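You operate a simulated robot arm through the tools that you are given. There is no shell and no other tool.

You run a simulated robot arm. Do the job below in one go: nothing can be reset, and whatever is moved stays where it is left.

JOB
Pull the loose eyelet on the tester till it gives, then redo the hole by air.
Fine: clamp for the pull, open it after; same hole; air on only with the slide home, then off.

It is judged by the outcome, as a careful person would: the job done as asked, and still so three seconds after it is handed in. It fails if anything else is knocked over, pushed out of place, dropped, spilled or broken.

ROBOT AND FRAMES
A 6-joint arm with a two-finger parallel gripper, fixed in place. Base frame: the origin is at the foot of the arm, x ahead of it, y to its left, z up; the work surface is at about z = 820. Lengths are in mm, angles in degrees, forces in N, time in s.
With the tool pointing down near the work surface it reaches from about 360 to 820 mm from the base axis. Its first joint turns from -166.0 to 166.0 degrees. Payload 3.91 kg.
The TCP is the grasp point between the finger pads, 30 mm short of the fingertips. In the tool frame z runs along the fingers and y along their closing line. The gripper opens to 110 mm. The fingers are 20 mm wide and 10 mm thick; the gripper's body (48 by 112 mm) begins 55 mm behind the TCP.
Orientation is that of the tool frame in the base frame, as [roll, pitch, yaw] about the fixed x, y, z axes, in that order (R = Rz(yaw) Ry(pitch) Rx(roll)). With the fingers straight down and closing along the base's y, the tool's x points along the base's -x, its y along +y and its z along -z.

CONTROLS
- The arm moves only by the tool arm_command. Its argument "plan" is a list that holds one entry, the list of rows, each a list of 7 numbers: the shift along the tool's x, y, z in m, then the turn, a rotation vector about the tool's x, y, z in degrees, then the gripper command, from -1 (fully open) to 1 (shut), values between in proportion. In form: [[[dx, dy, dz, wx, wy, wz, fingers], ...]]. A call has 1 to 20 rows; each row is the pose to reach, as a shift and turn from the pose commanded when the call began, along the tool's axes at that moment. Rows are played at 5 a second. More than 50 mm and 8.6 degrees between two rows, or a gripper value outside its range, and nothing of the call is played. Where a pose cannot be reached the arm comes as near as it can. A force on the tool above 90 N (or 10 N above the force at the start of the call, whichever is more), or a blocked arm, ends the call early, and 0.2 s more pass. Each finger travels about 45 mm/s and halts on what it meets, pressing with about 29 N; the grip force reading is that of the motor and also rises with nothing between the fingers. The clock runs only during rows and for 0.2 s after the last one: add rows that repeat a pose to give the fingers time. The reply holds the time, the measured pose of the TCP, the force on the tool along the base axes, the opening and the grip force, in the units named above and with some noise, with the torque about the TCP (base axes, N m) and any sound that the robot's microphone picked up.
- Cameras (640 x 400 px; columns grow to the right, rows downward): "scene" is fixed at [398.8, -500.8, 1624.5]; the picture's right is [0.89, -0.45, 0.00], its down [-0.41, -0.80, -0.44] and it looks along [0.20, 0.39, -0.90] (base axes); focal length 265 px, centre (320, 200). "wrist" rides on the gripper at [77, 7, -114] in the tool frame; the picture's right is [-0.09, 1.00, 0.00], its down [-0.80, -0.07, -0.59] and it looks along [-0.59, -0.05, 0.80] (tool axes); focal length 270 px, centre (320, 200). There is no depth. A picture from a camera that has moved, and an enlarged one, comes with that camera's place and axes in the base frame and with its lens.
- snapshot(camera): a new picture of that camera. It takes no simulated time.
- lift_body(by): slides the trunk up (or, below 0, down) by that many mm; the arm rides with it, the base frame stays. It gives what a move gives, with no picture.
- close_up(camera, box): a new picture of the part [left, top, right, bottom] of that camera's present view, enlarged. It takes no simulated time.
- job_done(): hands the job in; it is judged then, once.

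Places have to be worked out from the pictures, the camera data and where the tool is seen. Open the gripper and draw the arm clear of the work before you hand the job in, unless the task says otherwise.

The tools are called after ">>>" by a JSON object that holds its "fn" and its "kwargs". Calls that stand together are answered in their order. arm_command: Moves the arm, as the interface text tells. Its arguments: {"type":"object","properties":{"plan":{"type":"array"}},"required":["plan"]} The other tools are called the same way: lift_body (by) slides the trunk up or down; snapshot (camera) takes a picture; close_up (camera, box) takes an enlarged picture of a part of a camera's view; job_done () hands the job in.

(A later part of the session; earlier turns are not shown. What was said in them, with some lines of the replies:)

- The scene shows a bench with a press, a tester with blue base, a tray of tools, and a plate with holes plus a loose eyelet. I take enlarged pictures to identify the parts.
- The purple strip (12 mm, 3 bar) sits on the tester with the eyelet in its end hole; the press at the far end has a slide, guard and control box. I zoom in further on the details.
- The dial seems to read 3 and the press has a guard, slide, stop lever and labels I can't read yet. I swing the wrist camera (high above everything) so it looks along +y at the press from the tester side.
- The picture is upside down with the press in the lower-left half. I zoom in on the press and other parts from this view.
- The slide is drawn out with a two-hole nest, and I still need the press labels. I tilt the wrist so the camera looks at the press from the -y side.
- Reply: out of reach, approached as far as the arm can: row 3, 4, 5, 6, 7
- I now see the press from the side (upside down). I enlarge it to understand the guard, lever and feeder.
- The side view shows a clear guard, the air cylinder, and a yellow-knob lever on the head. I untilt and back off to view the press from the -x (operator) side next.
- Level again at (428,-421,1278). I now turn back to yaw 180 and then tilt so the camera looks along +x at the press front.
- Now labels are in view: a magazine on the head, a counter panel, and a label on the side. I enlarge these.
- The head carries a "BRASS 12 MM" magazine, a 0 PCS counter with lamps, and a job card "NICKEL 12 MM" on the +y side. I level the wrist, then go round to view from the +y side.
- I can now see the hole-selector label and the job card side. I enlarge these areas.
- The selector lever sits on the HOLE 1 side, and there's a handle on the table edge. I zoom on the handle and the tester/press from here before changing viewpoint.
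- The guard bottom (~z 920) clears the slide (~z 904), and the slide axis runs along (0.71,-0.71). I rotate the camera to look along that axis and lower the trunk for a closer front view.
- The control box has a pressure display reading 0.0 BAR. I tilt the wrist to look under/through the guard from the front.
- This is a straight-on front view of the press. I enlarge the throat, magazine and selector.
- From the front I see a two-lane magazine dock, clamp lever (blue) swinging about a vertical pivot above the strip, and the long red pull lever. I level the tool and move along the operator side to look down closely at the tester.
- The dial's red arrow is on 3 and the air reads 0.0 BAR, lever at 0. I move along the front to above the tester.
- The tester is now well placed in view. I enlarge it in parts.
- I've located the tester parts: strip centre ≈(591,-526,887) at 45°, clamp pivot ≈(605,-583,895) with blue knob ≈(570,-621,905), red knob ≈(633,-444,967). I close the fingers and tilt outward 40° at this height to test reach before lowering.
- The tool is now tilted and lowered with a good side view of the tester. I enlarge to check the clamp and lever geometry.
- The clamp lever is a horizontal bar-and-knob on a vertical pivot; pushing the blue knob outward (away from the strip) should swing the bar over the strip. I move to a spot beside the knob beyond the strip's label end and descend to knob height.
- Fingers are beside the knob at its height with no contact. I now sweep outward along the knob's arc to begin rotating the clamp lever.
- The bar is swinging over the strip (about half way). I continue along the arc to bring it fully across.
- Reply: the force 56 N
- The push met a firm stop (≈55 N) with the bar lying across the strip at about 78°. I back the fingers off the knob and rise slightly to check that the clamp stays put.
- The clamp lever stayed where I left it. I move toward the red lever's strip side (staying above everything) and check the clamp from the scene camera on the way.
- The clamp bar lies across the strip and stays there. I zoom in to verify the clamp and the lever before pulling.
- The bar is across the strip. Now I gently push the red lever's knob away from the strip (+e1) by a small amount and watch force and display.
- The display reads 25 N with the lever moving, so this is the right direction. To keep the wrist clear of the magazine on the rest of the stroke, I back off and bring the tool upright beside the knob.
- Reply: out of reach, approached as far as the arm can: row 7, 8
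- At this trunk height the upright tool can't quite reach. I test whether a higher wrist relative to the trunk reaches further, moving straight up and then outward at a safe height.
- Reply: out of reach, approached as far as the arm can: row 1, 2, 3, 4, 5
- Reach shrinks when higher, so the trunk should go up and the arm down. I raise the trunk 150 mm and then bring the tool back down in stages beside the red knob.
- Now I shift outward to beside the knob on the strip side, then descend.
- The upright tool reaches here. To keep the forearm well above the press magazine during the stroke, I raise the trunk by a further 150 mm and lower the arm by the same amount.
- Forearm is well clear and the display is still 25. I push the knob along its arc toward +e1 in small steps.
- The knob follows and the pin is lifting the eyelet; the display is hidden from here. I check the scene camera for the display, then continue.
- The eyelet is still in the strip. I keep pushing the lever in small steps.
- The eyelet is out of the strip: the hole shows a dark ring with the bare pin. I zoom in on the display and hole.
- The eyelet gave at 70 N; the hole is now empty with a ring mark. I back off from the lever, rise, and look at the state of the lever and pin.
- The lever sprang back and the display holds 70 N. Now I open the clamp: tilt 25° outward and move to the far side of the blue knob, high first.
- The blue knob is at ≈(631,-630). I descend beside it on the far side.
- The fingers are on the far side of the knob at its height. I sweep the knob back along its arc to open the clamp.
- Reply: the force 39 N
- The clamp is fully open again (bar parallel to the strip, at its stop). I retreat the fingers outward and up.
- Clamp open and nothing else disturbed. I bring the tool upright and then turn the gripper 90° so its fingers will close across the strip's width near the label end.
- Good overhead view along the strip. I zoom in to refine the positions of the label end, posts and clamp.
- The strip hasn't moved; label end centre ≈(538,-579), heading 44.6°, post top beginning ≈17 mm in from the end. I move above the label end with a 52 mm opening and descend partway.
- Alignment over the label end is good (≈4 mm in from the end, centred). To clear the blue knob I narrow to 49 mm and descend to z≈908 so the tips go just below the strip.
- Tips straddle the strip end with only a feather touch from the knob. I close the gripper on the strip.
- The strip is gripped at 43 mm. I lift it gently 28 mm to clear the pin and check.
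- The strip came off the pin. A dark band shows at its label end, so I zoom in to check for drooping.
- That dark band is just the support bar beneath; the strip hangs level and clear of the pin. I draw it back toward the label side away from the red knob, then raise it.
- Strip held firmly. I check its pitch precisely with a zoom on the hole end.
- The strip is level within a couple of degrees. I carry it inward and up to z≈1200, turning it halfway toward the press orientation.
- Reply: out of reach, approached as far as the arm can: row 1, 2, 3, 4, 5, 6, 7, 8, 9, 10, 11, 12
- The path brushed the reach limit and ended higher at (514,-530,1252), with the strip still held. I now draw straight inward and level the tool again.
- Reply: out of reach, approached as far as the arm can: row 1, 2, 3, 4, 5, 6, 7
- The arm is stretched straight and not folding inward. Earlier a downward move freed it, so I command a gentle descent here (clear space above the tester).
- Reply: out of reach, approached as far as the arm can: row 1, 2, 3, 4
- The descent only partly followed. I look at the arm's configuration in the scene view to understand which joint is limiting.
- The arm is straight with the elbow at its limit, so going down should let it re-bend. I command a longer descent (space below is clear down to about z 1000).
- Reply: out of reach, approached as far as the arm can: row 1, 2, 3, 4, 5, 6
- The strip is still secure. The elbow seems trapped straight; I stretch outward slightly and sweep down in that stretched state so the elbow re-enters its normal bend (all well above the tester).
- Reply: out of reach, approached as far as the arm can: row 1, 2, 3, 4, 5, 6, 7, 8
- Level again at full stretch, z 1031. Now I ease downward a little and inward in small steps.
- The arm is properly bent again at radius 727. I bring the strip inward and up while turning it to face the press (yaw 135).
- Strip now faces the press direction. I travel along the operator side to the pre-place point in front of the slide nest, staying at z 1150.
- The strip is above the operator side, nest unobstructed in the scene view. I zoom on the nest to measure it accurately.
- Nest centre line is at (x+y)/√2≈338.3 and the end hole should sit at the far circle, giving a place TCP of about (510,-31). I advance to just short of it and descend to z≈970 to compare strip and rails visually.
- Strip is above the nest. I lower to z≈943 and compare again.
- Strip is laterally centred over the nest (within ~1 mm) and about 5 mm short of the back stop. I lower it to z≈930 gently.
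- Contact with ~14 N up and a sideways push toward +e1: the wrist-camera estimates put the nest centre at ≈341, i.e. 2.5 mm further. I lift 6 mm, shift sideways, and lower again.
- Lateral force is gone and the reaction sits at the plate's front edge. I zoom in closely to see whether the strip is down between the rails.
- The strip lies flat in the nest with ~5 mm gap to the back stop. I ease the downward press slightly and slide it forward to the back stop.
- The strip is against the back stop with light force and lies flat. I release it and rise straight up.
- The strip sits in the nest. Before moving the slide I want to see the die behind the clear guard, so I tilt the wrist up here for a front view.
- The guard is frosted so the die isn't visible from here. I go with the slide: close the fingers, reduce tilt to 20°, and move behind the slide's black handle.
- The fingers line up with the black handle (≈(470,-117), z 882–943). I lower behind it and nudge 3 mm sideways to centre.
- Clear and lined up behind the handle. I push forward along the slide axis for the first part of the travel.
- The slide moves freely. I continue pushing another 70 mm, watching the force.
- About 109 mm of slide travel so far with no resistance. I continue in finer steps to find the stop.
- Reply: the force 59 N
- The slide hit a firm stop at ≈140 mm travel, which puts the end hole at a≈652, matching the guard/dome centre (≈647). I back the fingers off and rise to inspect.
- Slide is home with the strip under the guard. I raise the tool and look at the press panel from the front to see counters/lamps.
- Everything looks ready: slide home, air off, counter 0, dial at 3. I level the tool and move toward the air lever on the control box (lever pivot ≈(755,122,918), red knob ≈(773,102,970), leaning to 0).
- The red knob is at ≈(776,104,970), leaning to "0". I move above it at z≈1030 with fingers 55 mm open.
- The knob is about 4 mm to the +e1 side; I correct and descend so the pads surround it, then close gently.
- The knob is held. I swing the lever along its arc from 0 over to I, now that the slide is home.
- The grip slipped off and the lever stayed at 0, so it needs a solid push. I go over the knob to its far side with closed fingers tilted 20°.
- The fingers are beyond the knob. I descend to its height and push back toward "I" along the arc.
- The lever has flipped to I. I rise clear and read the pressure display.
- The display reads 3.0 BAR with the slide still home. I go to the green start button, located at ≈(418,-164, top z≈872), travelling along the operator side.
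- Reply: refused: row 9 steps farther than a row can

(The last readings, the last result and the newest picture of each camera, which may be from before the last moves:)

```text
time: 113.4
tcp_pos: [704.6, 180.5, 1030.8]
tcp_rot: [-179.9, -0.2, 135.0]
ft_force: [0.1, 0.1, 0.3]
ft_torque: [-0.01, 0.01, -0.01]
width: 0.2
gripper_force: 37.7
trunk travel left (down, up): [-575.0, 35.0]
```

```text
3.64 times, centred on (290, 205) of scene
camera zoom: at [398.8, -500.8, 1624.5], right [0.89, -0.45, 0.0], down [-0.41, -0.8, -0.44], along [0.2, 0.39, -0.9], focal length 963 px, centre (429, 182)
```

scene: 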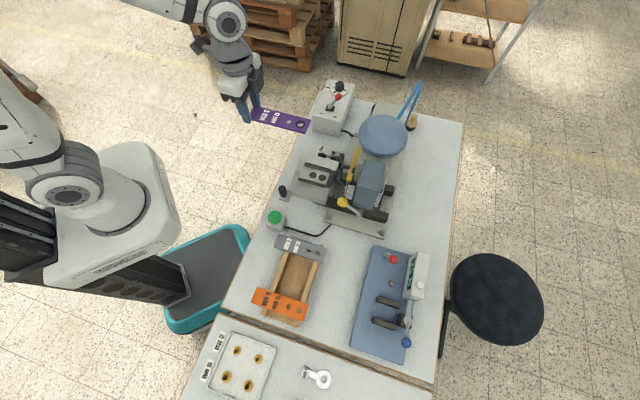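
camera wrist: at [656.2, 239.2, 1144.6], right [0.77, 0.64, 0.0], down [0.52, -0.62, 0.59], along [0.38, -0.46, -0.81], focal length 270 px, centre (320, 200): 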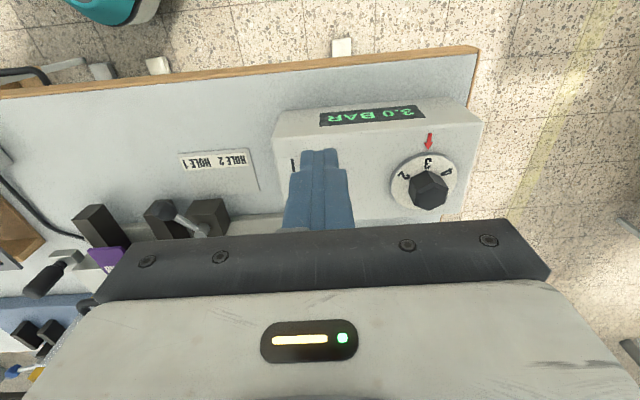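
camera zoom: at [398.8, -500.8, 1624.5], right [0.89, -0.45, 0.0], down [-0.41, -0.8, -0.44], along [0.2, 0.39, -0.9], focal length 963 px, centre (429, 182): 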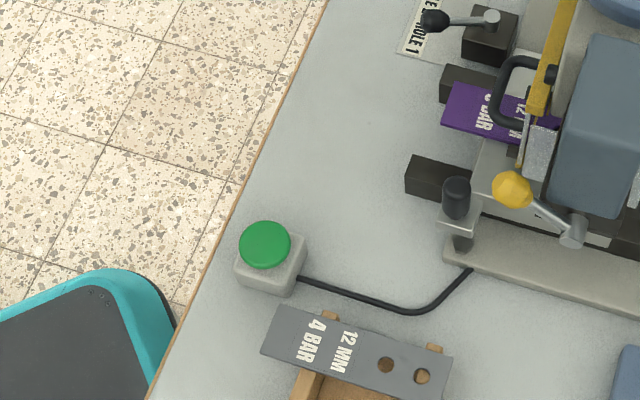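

The plan was refused for a step size; nothing moved. I resend the travel horizontally first, then descend with separate smaller rows.

>>> {"fn": "arm_command", "kwargs": {"plan": [[[-0.004, -0.0446, 0, 0, 0, 0, 1], [-0.0081, -0.0892, 0, 0, 0, 0, 1], [-0.0121, -0.1339, 0, 0, 0, 0, 1], [-0.0162, -0.1785, 0, 0, 0, 0, 1], [-0.0202, -0.2231, 0, 0, 0, 0, 1], [-0.0242, -0.2677, 0, 0, 0, 0, 1], [-0.0283, -0.3123, 0, 0, 0, 0, 1], [-0.0323, -0.357, 0, 0, 0, 0, 1], [-0.0364, -0.4016, 0, 0, 0, 0, 1], [-0.0404, -0.4462, 0, 0, 0, 0, 1], [-0.0404, -0.4462, 0.04, 0, 0, 0, 1], [-0.0404, -0.4462, 0.08, 0, 0, 0, 1], [-0.0404, -0.4462, 0.08, 0, 0, 0, 1]]]}}

>>> {"fn": "snapshot", "kwargs": {"camera": "wrist"}}

>>> {"fn": "close_up", "kwargs": {"camera": "scene", "box": [230, 150, 350, 260]}}

```text
time: 116.2
tcp_pos: [416.2, -164.6, 950.5]
tcp_rot: [-179.8, -0.1, 135.1]
ft_force: [0.6, 0.4, 0.3]
ft_torque: [0.02, 0.0, -0.02]
width: 0.1
gripper_force: 37.5
trunk travel left (down, up): [-575.0, 35.0]
```

```text
taken
camera wrist: at [368.4, -105.1, 1065.3], right [0.77, 0.64, 0.0], down [0.52, -0.62, 0.59], along [0.38, -0.46, -0.8], focal length 270 px, centre (320, 200)
```

wrist: 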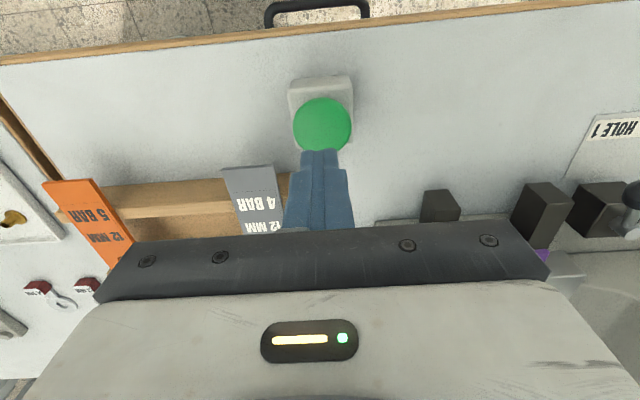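

```text
3.64 times, centred on (290, 205) of scene
camera zoom: at [398.8, -500.8, 1624.5], right [0.89, -0.45, 0.0], down [-0.41, -0.8, -0.44], along [0.2, 0.39, -0.9], focal length 963 px, centre (429, 182)
```

zoom: 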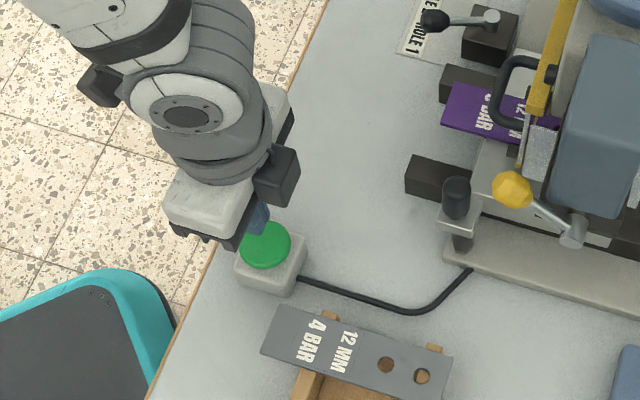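

Fingertips are directly over the green button. Slide home, 3.0 bar on: I press the button and release.

>>> {"fn": "arm_command", "kwargs": {"plan": [[[0, 0.002, 0.025, 0, 0, 0, 1], [0, 0.002, 0.042, 0, 0, 0, 1], [0, 0.002, 0.049, 0, 0, 0, 1], [0, 0.002, 0.053, 0, 0, 0, 1], [0, 0.002, 0.056, 0, 0, 0, 1], [0, 0.002, 0.056, 0, 0, 0, 1]]]}}

>>> {"fn": "close_up", "kwargs": {"camera": "scene", "box": [230, 100, 430, 250]}}

```text
time: 117.6
tcp_pos: [417.4, -162.9, 896.3]
tcp_rot: [179.9, 0.1, 135.0]
ft_force: [0.4, 1.9, 28.9]
ft_torque: [0.1, 0.0, 0.05]
width: 0.1
gripper_force: 37.4
trunk travel left (down, up): [-575.0, 35.0]
heard: click
```

```text
2.67 times, centred on (330, 175) of scene
camera zoom: at [398.8, -500.8, 1624.5], right [0.89, -0.45, 0.0], down [-0.41, -0.8, -0.44], along [0.2, 0.39, -0.9], focal length 706 px, centre (293, 267)
```

zoom: 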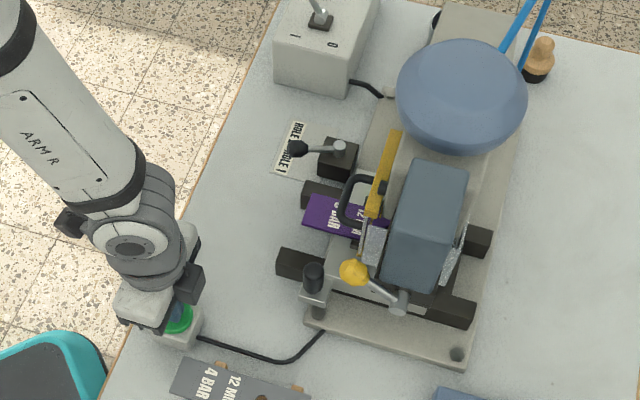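

A click was heard from the button. I release and look at the panel counter and lamps.

>>> {"fn": "arm_command", "kwargs": {"plan": [[[0, 0, -0.02, 0, 0, 0, 1], [0, 0, -0.05, 0, 0, 0, 1], [0, 0.03, -0.09, 0, -8, 0, 1], [0, 0.06, -0.13, 0, -16, 0, 1], [0, 0.09, -0.17, 0, -24, 0, 1], [0, 0.12, -0.21, 0, -32, 0, 1], [0, 0.14, -0.25, 0, -40, 0, 1], [0, 0.14, -0.25, 0, -46, 0, 1], [0, 0.14, -0.25, 0, -46, 0, 1]]]}}

>>> {"fn": "snapshot", "kwargs": {"camera": "wrist"}}

>>> {"fn": "close_up", "kwargs": {"camera": "wrist", "box": [220, 30, 480, 230]}}

```text
time: 119.6
tcp_pos: [517.7, -64.1, 1144.4]
tcp_rot: [-179.9, 46.0, 135.1]
ft_force: [0.5, 0.6, 0.2]
ft_torque: [0.03, -0.02, 0.0]
width: 0.1
gripper_force: 37.8
trunk travel left (down, up): [-575.0, 35.0]
```

```text
taken
camera wrist: at [427.5, 37.1, 1168.9], right [0.75, 0.66, 0.06], down [0.04, -0.14, 0.99], along [0.66, -0.74, -0.13], focal length 270 px, centre (320, 200)
```

wrist: 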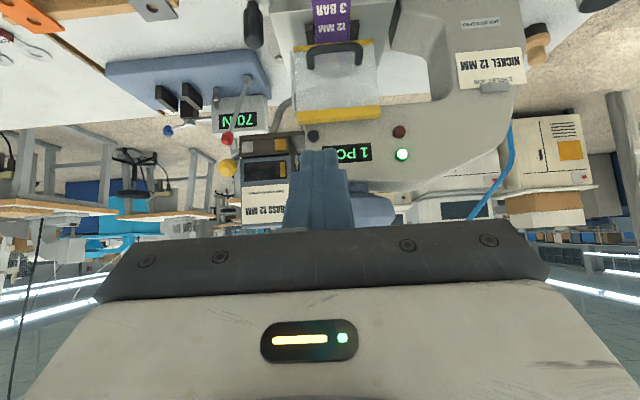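

```text
2.00 times, centred on (350, 130) of wrist
camera zoom: at [427.5, 37.1, 1168.9], right [0.75, 0.66, 0.06], down [0.04, -0.14, 0.99], along [0.66, -0.74, -0.13], focal length 541 px, centre (260, 340)
```

zoom: 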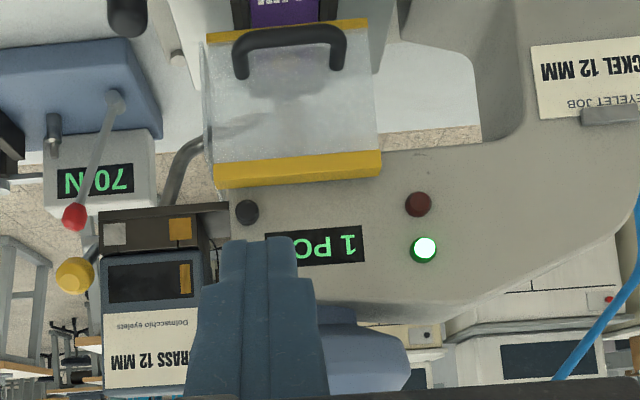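

The press cycled: counter shows 1 PCS and the green lamp is lit. Now I return to the air lever to switch it off, approaching from the operator side of the knob.

>>> {"fn": "arm_command", "kwargs": {"plan": [[[0.0112, 0.0149, 0.0039, 0, 7.67, 0, 1], [0.0223, 0.0298, 0.0078, 0, 15.3, 0, 1], [0.0335, 0.0447, 0.0117, 0, 23, 0, 1], [0.0446, 0.0596, 0.0156, 0, 30.7, 0, 1], [0.0558, 0.0745, 0.0195, 0, 38.3, 0, 1], [0.0669, 0.0894, 0.0234, 0, 46, 0, 1], [0.0669, 0.0894, 0.0234, 0, 46, 0, 1]]]}}

>>> {"fn": "arm_command", "kwargs": {"plan": [[[-0.0014, 0.0359, 0.0067, 0, 0, 0, 1], [-0.0027, 0.0718, 0.0133, 0, 0, 0, 1], [-0.0041, 0.1077, 0.02, 0, 0, 0, 1], [-0.0054, 0.1435, 0.0267, 0, 0, 0, 1], [-0.0068, 0.1794, 0.0333, 0, 0, 0, 1], [-0.0081, 0.2153, 0.04, 0, 0, 0, 1], [-0.0081, 0.2153, 0.04, 0, 0, 0, 1]]]}}

>>> {"fn": "snapshot", "kwargs": {"camera": "wrist"}}

>>> {"fn": "close_up", "kwargs": {"camera": "scene", "box": [290, 60, 390, 150]}}

```text
time: 121.2
tcp_pos: [560.8, 20.8, 1079.3]
tcp_rot: [-179.8, -0.2, 135.0]
ft_force: [0.1, 0.2, 0.6]
ft_torque: [-0.03, -0.01, 0.01]
width: 0.1
gripper_force: 38.3
trunk travel left (down, up): [-575.0, 35.0]
```

```text
time: 122.8
tcp_pos: [717.6, 167.2, 1040.7]
tcp_rot: [-179.9, -0.2, 135.0]
ft_force: [0.4, -0.3, -0.7]
ft_torque: [-0.03, 0.0, 0.0]
width: 0.0
gripper_force: 37.4
trunk travel left (down, up): [-575.0, 35.0]
```

```text
taken
camera wrist: at [669.6, 226.2, 1155.0], right [0.77, 0.64, 0.0], down [0.52, -0.62, 0.59], along [0.38, -0.46, -0.81], focal length 270 px, centre (320, 200)
```

wrist: 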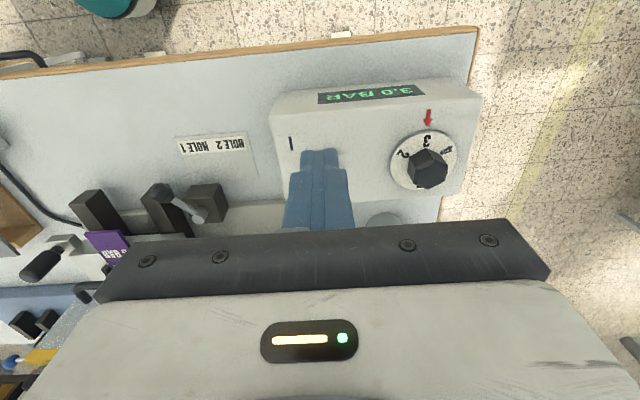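

```text
4.44 times, centred on (340, 105) of scene
camera zoom: at [398.8, -500.8, 1624.5], right [0.89, -0.45, 0.0], down [-0.41, -0.8, -0.44], along [0.2, 0.39, -0.9], focal length 1177 px, centre (231, 622)
```

zoom: 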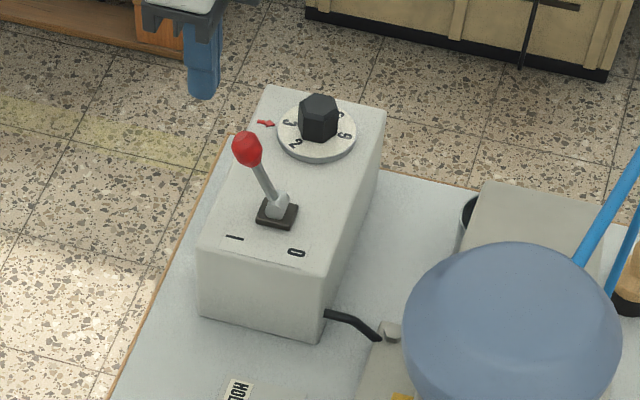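

Air still shows 3.0 BAR. I descend on the operator side of the knob and push it back to 0.

>>> {"fn": "arm_command", "kwargs": {"plan": [[[0, 0, 0.03, 0, 0, 0, 1], [0, 0, 0.06, 0, 0, 0, 1], [-0.008, 0, 0.06, 0, 0, 0, 1], [-0.016, 0, 0.06, 0, 0, 0, 1], [-0.024, 0, 0.06, 0, 0, 0, 1], [-0.032, 0, 0.06, 0, 0, 0, 1], [-0.04, 0, 0.06, 0, 0, 0, 1], [-0.048, 0, 0.06, 0, 0, 0, 1], [-0.056, 0, 0.06, 0, 0, 0, 1], [-0.06, 0, 0.06, 0, 0, 0, 1], [-0.06, 0, 0.06, 0, 0, 0, 1]]]}}

>>> {"fn": "close_up", "kwargs": {"camera": "scene", "box": [290, 60, 390, 150]}}

>>> {"fn": "snapshot", "kwargs": {"camera": "wrist"}}

```text
time: 125.2
tcp_pos: [762.5, 125.6, 980.1]
tcp_rot: [-179.9, -0.1, 135.1]
ft_force: [0.0, -0.1, 0.3]
ft_torque: [0.01, 0.0, 0.02]
width: 0.0
gripper_force: 38.3
trunk travel left (down, up): [-575.0, 35.0]
```

```text
4.44 times, centred on (340, 105) of scene
camera zoom: at [398.8, -500.8, 1624.5], right [0.89, -0.45, 0.0], down [-0.41, -0.8, -0.44], along [0.2, 0.39, -0.9], focal length 1177 px, centre (231, 622)
```

zoom: 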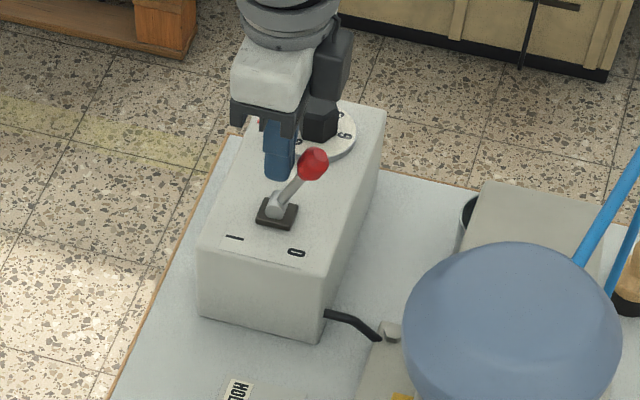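

```text
taken
camera wrist: at [712.5, 184.2, 1094.1], right [0.77, 0.64, 0.0], down [0.52, -0.62, 0.59], along [0.38, -0.46, -0.81], focal length 270 px, centre (320, 200)
```

wrist: 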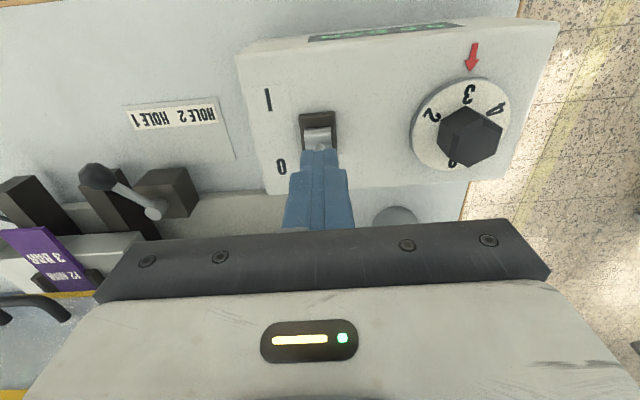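

The lever is back at 0. I back off, rise, and confirm the pressure has dropped.

>>> {"fn": "arm_command", "kwargs": {"plan": [[[0.015, 0, 0, 0, 0, 0, 1], [0.035, 0, -0.03, 0, 0, 0, 1], [0.06, 0, -0.065, 0, 0, 0, 1], [0.08, -0.02, -0.1, 0, 0, 0, 1], [0.08, -0.02, -0.1, 0, 0, 0, 1]]]}}

>>> {"fn": "snapshot", "kwargs": {"camera": "wrist"}}

>>> {"fn": "close_up", "kwargs": {"camera": "wrist", "box": [250, 50, 500, 220]}}

>>> {"fn": "snapshot", "kwargs": {"camera": "scene"}}

```text
time: 126.4
tcp_pos: [691.1, 167.4, 1077.8]
tcp_rot: [-179.8, -0.1, 135.0]
ft_force: [0.1, 0.0, 1.5]
ft_torque: [-0.04, -0.02, -0.01]
width: 0.0
gripper_force: 37.7
trunk travel left (down, up): [-575.0, 35.0]
```

```text
taken
camera wrist: at [642.1, 226.4, 1193.2], right [0.77, 0.64, 0.0], down [0.52, -0.62, 0.59], along [0.38, -0.46, -0.81], focal length 270 px, centre (320, 200)
```

wrist: 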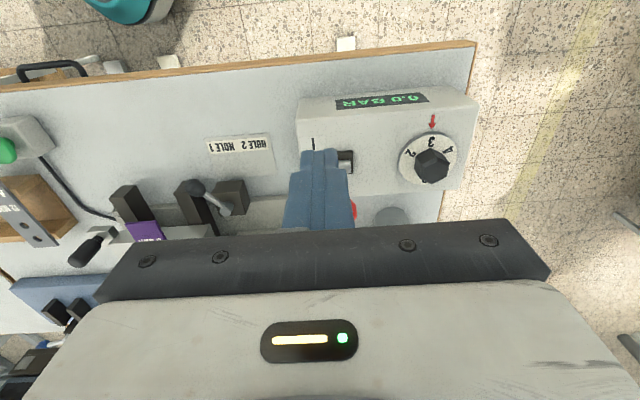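

```text
2.35 times, centred on (375, 135) of wrist
camera zoom: at [642.1, 226.4, 1193.2], right [0.77, 0.64, 0.0], down [0.52, -0.62, 0.59], along [0.38, -0.46, -0.81], focal length 636 px, centre (191, 353)
```

zoom: 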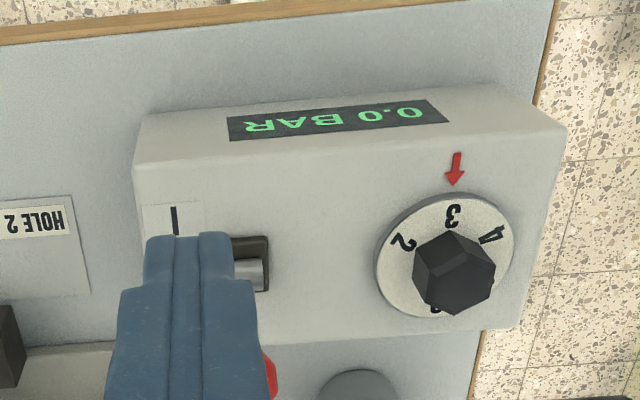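

```text
taken
```

scene: 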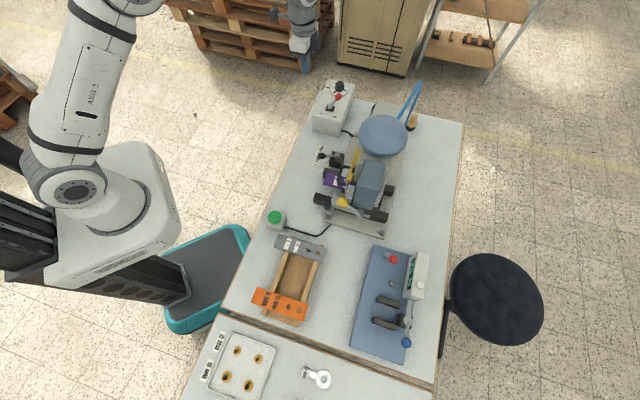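

Air is off: 0.0 BAR, lever at 0, slide still home. I'd like to inspect the new eyelet through the side of the guard, so I open the gripper and travel back along the operator side.

>>> {"fn": "arm_command", "kwargs": {"plan": [[[0.0048, -0.0414, -0.003, 0, 0, 0, 0.5], [0.0095, -0.0828, -0.006, 0, 0, 0, 0], [0.0143, -0.1241, -0.009, 0, 0, 0, -0.5], [0.019, -0.1655, -0.012, 0, 0, 0, -1], [0.0238, -0.2069, -0.015, 0, 0, 0, -1], [0.0285, -0.2483, -0.018, 0, 0, 0, -1], [0.0333, -0.2896, -0.02, 0, 0, 0, -1], [0.038, -0.331, -0.022, 0, 0, 0, -1], [0.038, -0.331, -0.022, 0, 0, 0, -1]]]}}

>>> {"fn": "arm_command", "kwargs": {"plan": [[[-0.0186, -0.0186, 0, 0, 0, -8.2, -1], [-0.0373, -0.0373, 0, 0, 0, -16.4, -1], [-0.0559, -0.0559, 0, 0, 0, -24.5, -1], [-0.0745, -0.0745, 0, 0, 0, -32.7, -1], [-0.0932, -0.0932, 0, 0, 0, -40.9, -1], [-0.1118, -0.1118, 0, 0, 0, -49.1, -1], [-0.1305, -0.1305, 0, 0, 0, -57.3, -1], [-0.1491, -0.1491, 0, 0, 0, -65.5, -1], [-0.1677, -0.1677, 0, 0, 0, -73.6, -1], [-0.1864, -0.1864, 0, 0, 0, -81.8, -1], [-0.205, -0.205, 0, 0, 0, -90, -1], [-0.205, -0.205, 0, 0, 0, -90, -1]]]}}

>>> {"fn": "snapshot", "kwargs": {"camera": "wrist"}}

```text
time: 128.4
tcp_pos: [429.2, -40.3, 1103.6]
tcp_rot: [-179.9, -0.1, 135.0]
ft_force: [0.0, 0.7, -0.6]
ft_torque: [0.01, -0.02, 0.02]
width: 110.1
gripper_force: 0.1
trunk travel left (down, up): [-575.0, 35.0]
```

```text
time: 131.0
tcp_pos: [428.9, -330.4, 1102.0]
tcp_rot: [-179.9, -0.1, -134.9]
ft_force: [0.2, 0.3, 0.8]
ft_torque: [0.01, 0.01, -0.01]
width: 109.9
gripper_force: 0.1
trunk travel left (down, up): [-575.0, 35.0]
```

```text
taken
camera wrist: at [371.8, -380.9, 1216.7], right [-0.64, 0.77, 0.0], down [0.62, 0.52, 0.59], along [0.45, 0.38, -0.81], focal length 270 px, centre (320, 200)
```

wrist: 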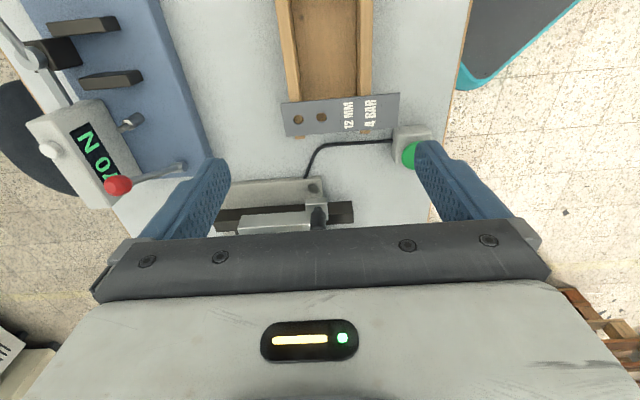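

I now tilt and lower beside the press's left side to look across at the strip under the guard.

>>> {"fn": "arm_command", "kwargs": {"plan": [[[-0.0067, -0.0138, 0.017, 0, -7.67, 0, -1], [-0.0134, -0.0276, 0.034, 0, -15.3, 0, -1], [-0.0201, -0.0415, 0.051, 0, -23, 0, -1], [-0.0268, -0.0553, 0.068, 0, -30.7, 0, -1], [-0.0335, -0.0691, 0.085, 0, -38.3, 0, -1], [-0.0402, -0.0829, 0.102, 0, -46, 0, -1], [-0.0402, -0.0829, 0.102, 0, -46, 0, -1]]]}}

>>> {"fn": "snapshot", "kwargs": {"camera": "wrist"}}

>>> {"fn": "close_up", "kwargs": {"camera": "wrist", "box": [240, 60, 400, 200]}}

```text
time: 132.6
tcp_pos: [515.9, -360.6, 999.4]
tcp_rot: [179.9, 46.0, -135.1]
ft_force: [-0.3, 1.2, -0.2]
ft_torque: [-0.01, 0.0, -0.02]
width: 110.2
gripper_force: 0.1
trunk travel left (down, up): [-575.0, 35.0]
```

```text
taken
camera wrist: at [416.7, -450.9, 1024.3], right [-0.66, 0.75, 0.06], down [0.14, 0.04, 0.99], along [0.74, 0.66, -0.13], focal length 270 px, centre (320, 200)
```

wrist: 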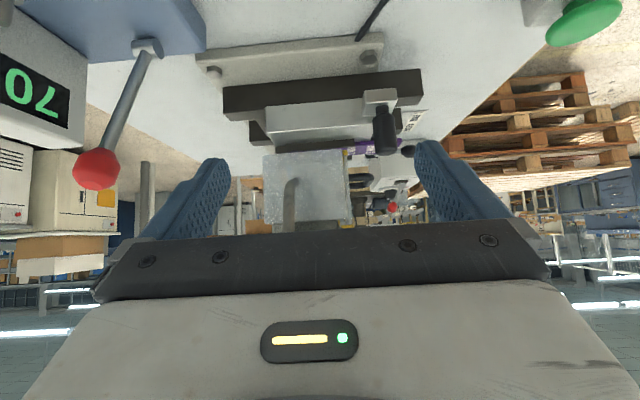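

```text
2.86 times, centred on (320, 130) of wrist
camera zoom: at [416.7, -450.9, 1024.3], right [-0.66, 0.75, 0.06], down [0.14, 0.04, 0.99], along [0.74, 0.66, -0.13], focal length 772 px, centre (320, 400)
```

zoom: 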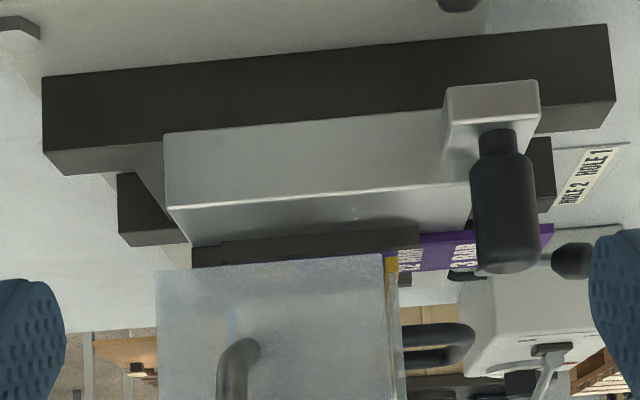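

The slide, guard and feed tube line up: the feed enters at a≈660, over the end hole, and the slide is fully home. I level, rise and draw the arm clear toward the operator side.

>>> {"fn": "arm_command", "kwargs": {"plan": [[[-0.02, 0.0232, -0.0153, 0, 7.67, 0, -1], [-0.04, 0.0463, -0.0306, 0, 15.3, 0, -1], [-0.06, 0.0695, -0.0459, 0, 23, 0, -1], [-0.08, 0.0927, -0.0611, 0, 30.7, 0, -1], [-0.1, 0.1158, -0.0764, 0, 38.3, 0, -1], [-0.12, 0.139, -0.0917, 0, 46, 0, -1], [-0.12, 0.139, -0.0917, 0, 46, 0, -1]]]}}

>>> {"fn": "snapshot", "kwargs": {"camera": "scene"}}

>>> {"fn": "close_up", "kwargs": {"camera": "scene", "box": [340, 230, 440, 370]}}

>>> {"fn": "snapshot", "kwargs": {"camera": "wrist"}}

```text
time: 134.2
tcp_pos: [429.7, -250.3, 1150.0]
tcp_rot: [179.9, -0.3, -135.1]
ft_force: [-0.2, -0.5, 0.4]
ft_torque: [-0.01, -0.04, 0.04]
width: 109.9
gripper_force: 0.0
trunk travel left (down, up): [-575.0, 35.0]
```

```text
taken
```

scene: 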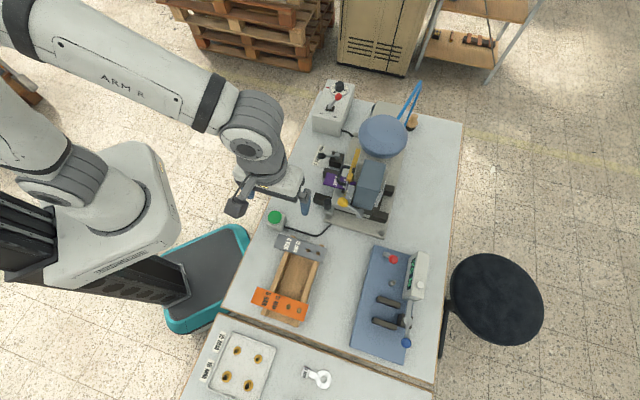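

```text
2.86 times, centred on (390, 300) of scene
camera zoom: at [398.8, -500.8, 1624.5], right [0.89, -0.45, 0.0], down [-0.41, -0.8, -0.44], along [0.2, 0.39, -0.9], focal length 757 px, centre (120, -86)
```

zoom: 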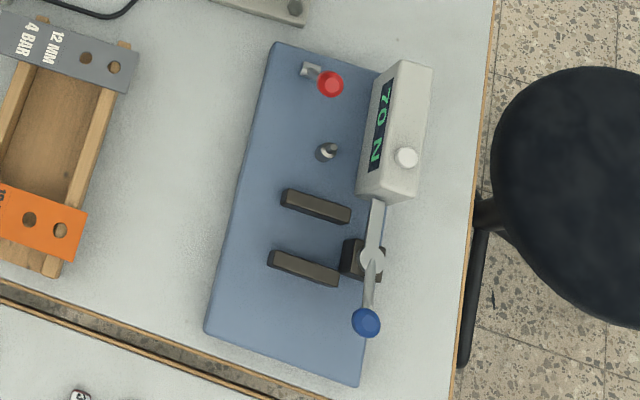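

```text
taken
camera wrist: at [371.7, -299.8, 1265.5], right [-0.64, 0.77, 0.0], down [0.62, 0.52, 0.59], along [0.45, 0.38, -0.81], focal length 270 px, centre (320, 200)
```

wrist: 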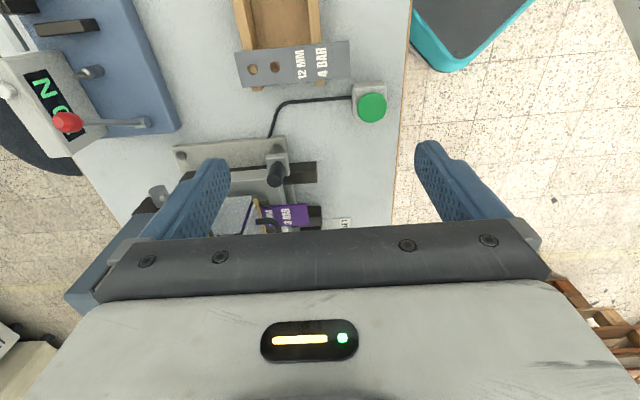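

The tester is clear with the clamp open, air off, slide home, and nothing else disturbed. I raise the arm to a safe height with the gripper open.

>>> {"fn": "arm_command", "kwargs": {"plan": [[[0, 0.01, -0.03, 0, 0, 0, -1], [0, 0.02, -0.06, 0, 0, 0, -1], [0, 0.03, -0.09, 0, 0, 0, -1], [0, 0.04, -0.12, 0, 0, 0, -1], [0, 0.04, -0.12, 0, 0, 0, -1]]]}}

>>> {"fn": "close_up", "kwargs": {"camera": "scene", "box": [270, 70, 430, 240]}}

>>> {"fn": "close_up", "kwargs": {"camera": "wrist", "box": [120, 100, 400, 230]}}

```text
time: 135.4
tcp_pos: [402.5, -221.6, 1271.1]
tcp_rot: [179.8, -0.2, -135.0]
ft_force: [-0.2, -0.1, 0.5]
ft_torque: [-0.01, 0.02, 0.02]
width: 109.8
gripper_force: 0.0
trunk travel left (down, up): [-575.0, 35.0]
```

```text
2.35 times, centred on (350, 155) of scene
camera zoom: at [398.8, -500.8, 1624.5], right [0.89, -0.45, 0.0], down [-0.41, -0.8, -0.44], along [0.2, 0.39, -0.9], focal length 623 px, centre (249, 306)
```

zoom: 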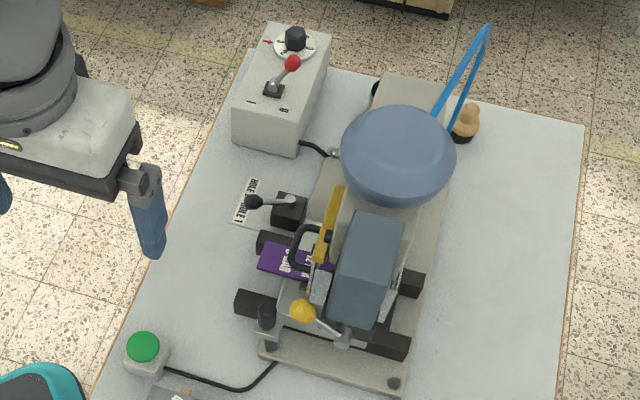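

```text
2.29 times, centred on (260, 165) of wrist
camera zoom: at [344.9, -271.4, 1385.8], right [-0.64, 0.77, 0.0], down [0.62, 0.52, 0.59], along [0.45, 0.38, -0.81], focal length 618 px, centre (457, 280)
```

zoom: 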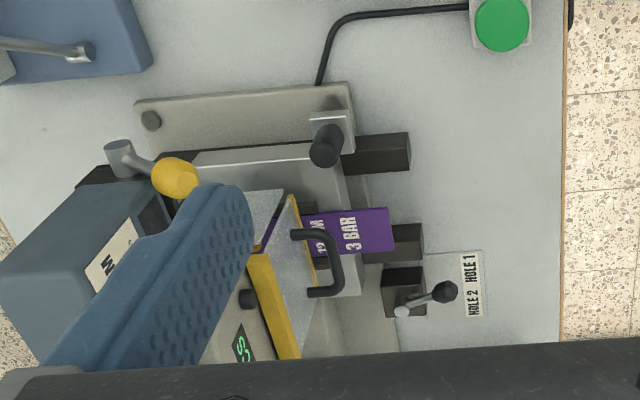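

All states look right: lever at 0, slide home, selector on HOLE 1. One last zoom toward the strip inside the guard.

>>> {"fn": "close_up", "kwargs": {"camera": "wrist", "box": [220, 175, 310, 235]}}

>>> {"fn": "close_up", "kwargs": {"camera": "scene", "box": [325, 165, 365, 205]}}

```text
6.67 times, centred on (265, 205) of wrist
camera zoom: at [344.9, -271.4, 1385.8], right [-0.64, 0.77, 0.0], down [0.62, 0.52, 0.59], along [0.45, 0.38, -0.81], focal length 1802 px, centre (687, 167)
```

zoom: 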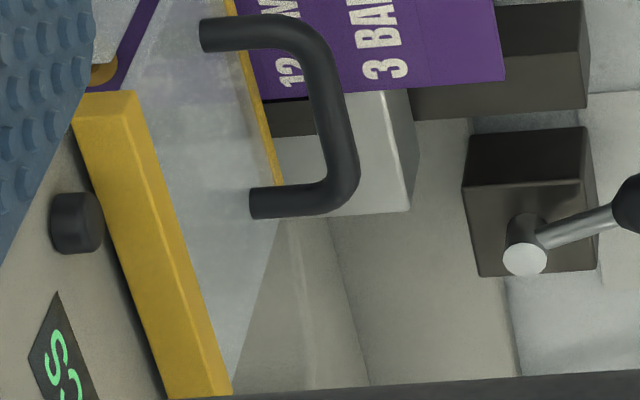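

```text
10.00 times, centred on (345, 185) of scene
camera zoom: at [398.8, -500.8, 1624.5], right [0.89, -0.45, 0.0], down [-0.41, -0.8, -0.44], along [0.2, 0.39, -0.9], focal length 2649 px, centre (70, 350)
```

zoom: 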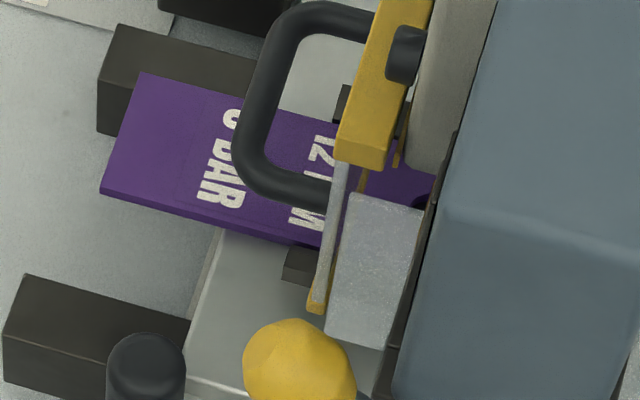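

A gold rim is visible on the strip at a≈646, i.e. the end hole. I shift the arm slightly so the finger doesn't block and confirm.

>>> {"fn": "arm_command", "kwargs": {"plan": [[[0, 0.02, 0, 0, 0, 0, -1], [0, 0.04, 0, 0, 0, 0, -1], [-0.02, 0.055, 0, 0, 0, 0, -1], [-0.04, 0.055, 0, 0, 0, 0, -1], [-0.04, 0.055, 0, 0, 0, 0, -1]]]}}

>>> {"fn": "snapshot", "kwargs": {"camera": "wrist"}}

>>> {"fn": "close_up", "kwargs": {"camera": "wrist", "box": [200, 160, 310, 235]}}

```text
time: 136.6
tcp_pos: [391.2, -153.3, 1271.1]
tcp_rot: [179.8, 0.0, -134.9]
ft_force: [-0.3, 0.2, -0.6]
ft_torque: [0.02, 0.01, 0.02]
width: 110.1
gripper_force: 0.0
trunk travel left (down, up): [-575.0, 35.0]
```

```text
taken
camera wrist: at [333.6, -203.3, 1384.9], right [-0.64, 0.77, 0.0], down [0.62, 0.52, 0.59], along [0.45, 0.38, -0.81], focal length 270 px, centre (320, 200)
```

wrist: 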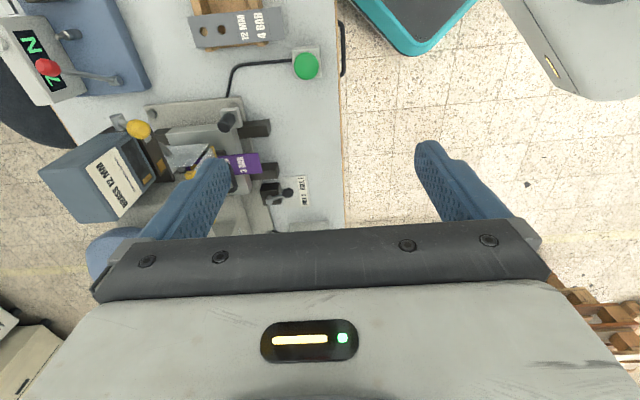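

```text
5.33 times, centred on (255, 198) of wrist
camera zoom: at [333.6, -203.3, 1384.9], right [-0.64, 0.77, 0.0], down [0.62, 0.52, 0.59], along [0.45, 0.38, -0.81], focal length 1442 px, centre (667, 213)
```

zoom: 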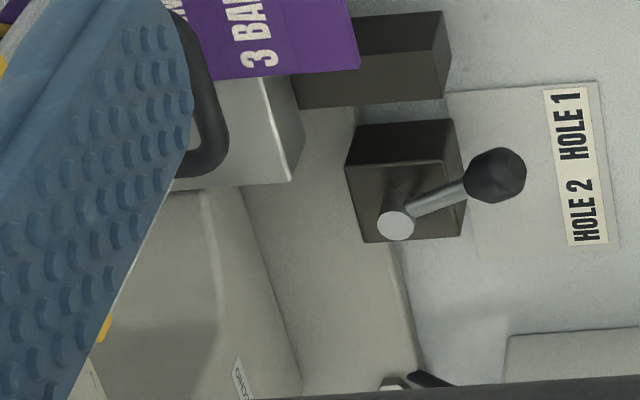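

>>> {"fn": "close_up", "kwargs": {"camera": "wrist", "box": [150, 125, 260, 200]}}

>>> {"fn": "close_up", "kwargs": {"camera": "wrist", "box": [170, 135, 220, 175]}}

```text
5.33 times, centred on (205, 162) of wrist
camera zoom: at [333.6, -203.3, 1384.9], right [-0.64, 0.77, 0.0], down [0.62, 0.52, 0.59], along [0.45, 0.38, -0.81], focal length 1442 px, centre (933, 400)
```

zoom: 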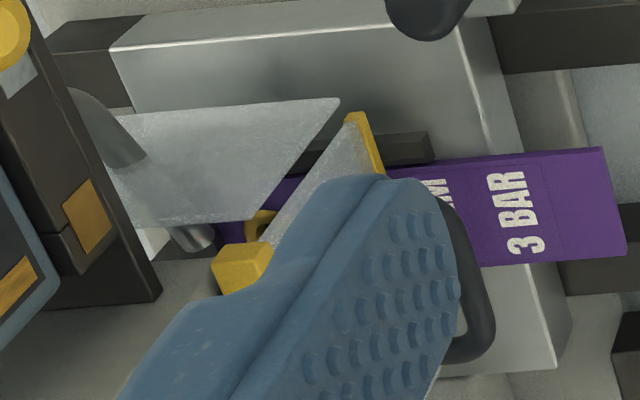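

```text
10.00 times, centred on (195, 155) of wrist
camera zoom: at [333.6, -203.3, 1384.9], right [-0.64, 0.77, 0.0], down [0.62, 0.52, 0.59], along [0.45, 0.38, -0.81], focal length 2703 px, centre (1570, 650)
```

zoom: 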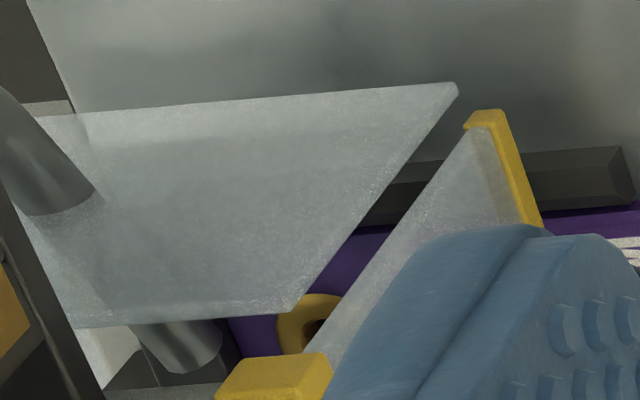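

A brass eyelet ring is visible in the strip at a≈654, e≈338. That is the end hole the loose one came from. The clamp is open, air is off (0.0 BAR), the slide is home and the gripper is open with the arm clear, so I hand the job in.

>>> {"fn": "job_done", "kwargs": {}}

```text
The job is handed in.
```

The loose eyelet was pulled on the tester until it gave, and the same hole was redone by air. I've handed the job in.

- **Pull:** I clamped the strip and pulled. The eyelet gave, and the display held at 70 N. I opened the clamp afterwards.
- **Redo:** The hole selector was already on HOLE 1 and the dial was already on 3, so I left both as they were. With the strip against the nest's back stop, I pushed the slide home. Only then did I switch the air on, and it read 3.0 BAR. I pressed the green button once. The counter went to 1 PCS and the green lamp lit.
- **Air off:** I switched the air off after the cycle, and the display reads 0.0 BAR.
- **Same hole:** A gold ring is visible in the strip under the guard, at the end hole the loose eyelet came from. I saw it only through a narrow gap in the guard and did not draw the slide out to inspect it.

The job card on the press says NICKEL 12 MM, but the magazine is loaded with BRASS 12 MM. The loose eyelet looked like brass, so I used what was loaded.

The strip is still in the slide, which I left home. The gripper is open and the arm is clear. I saw nothing else moved out of place.
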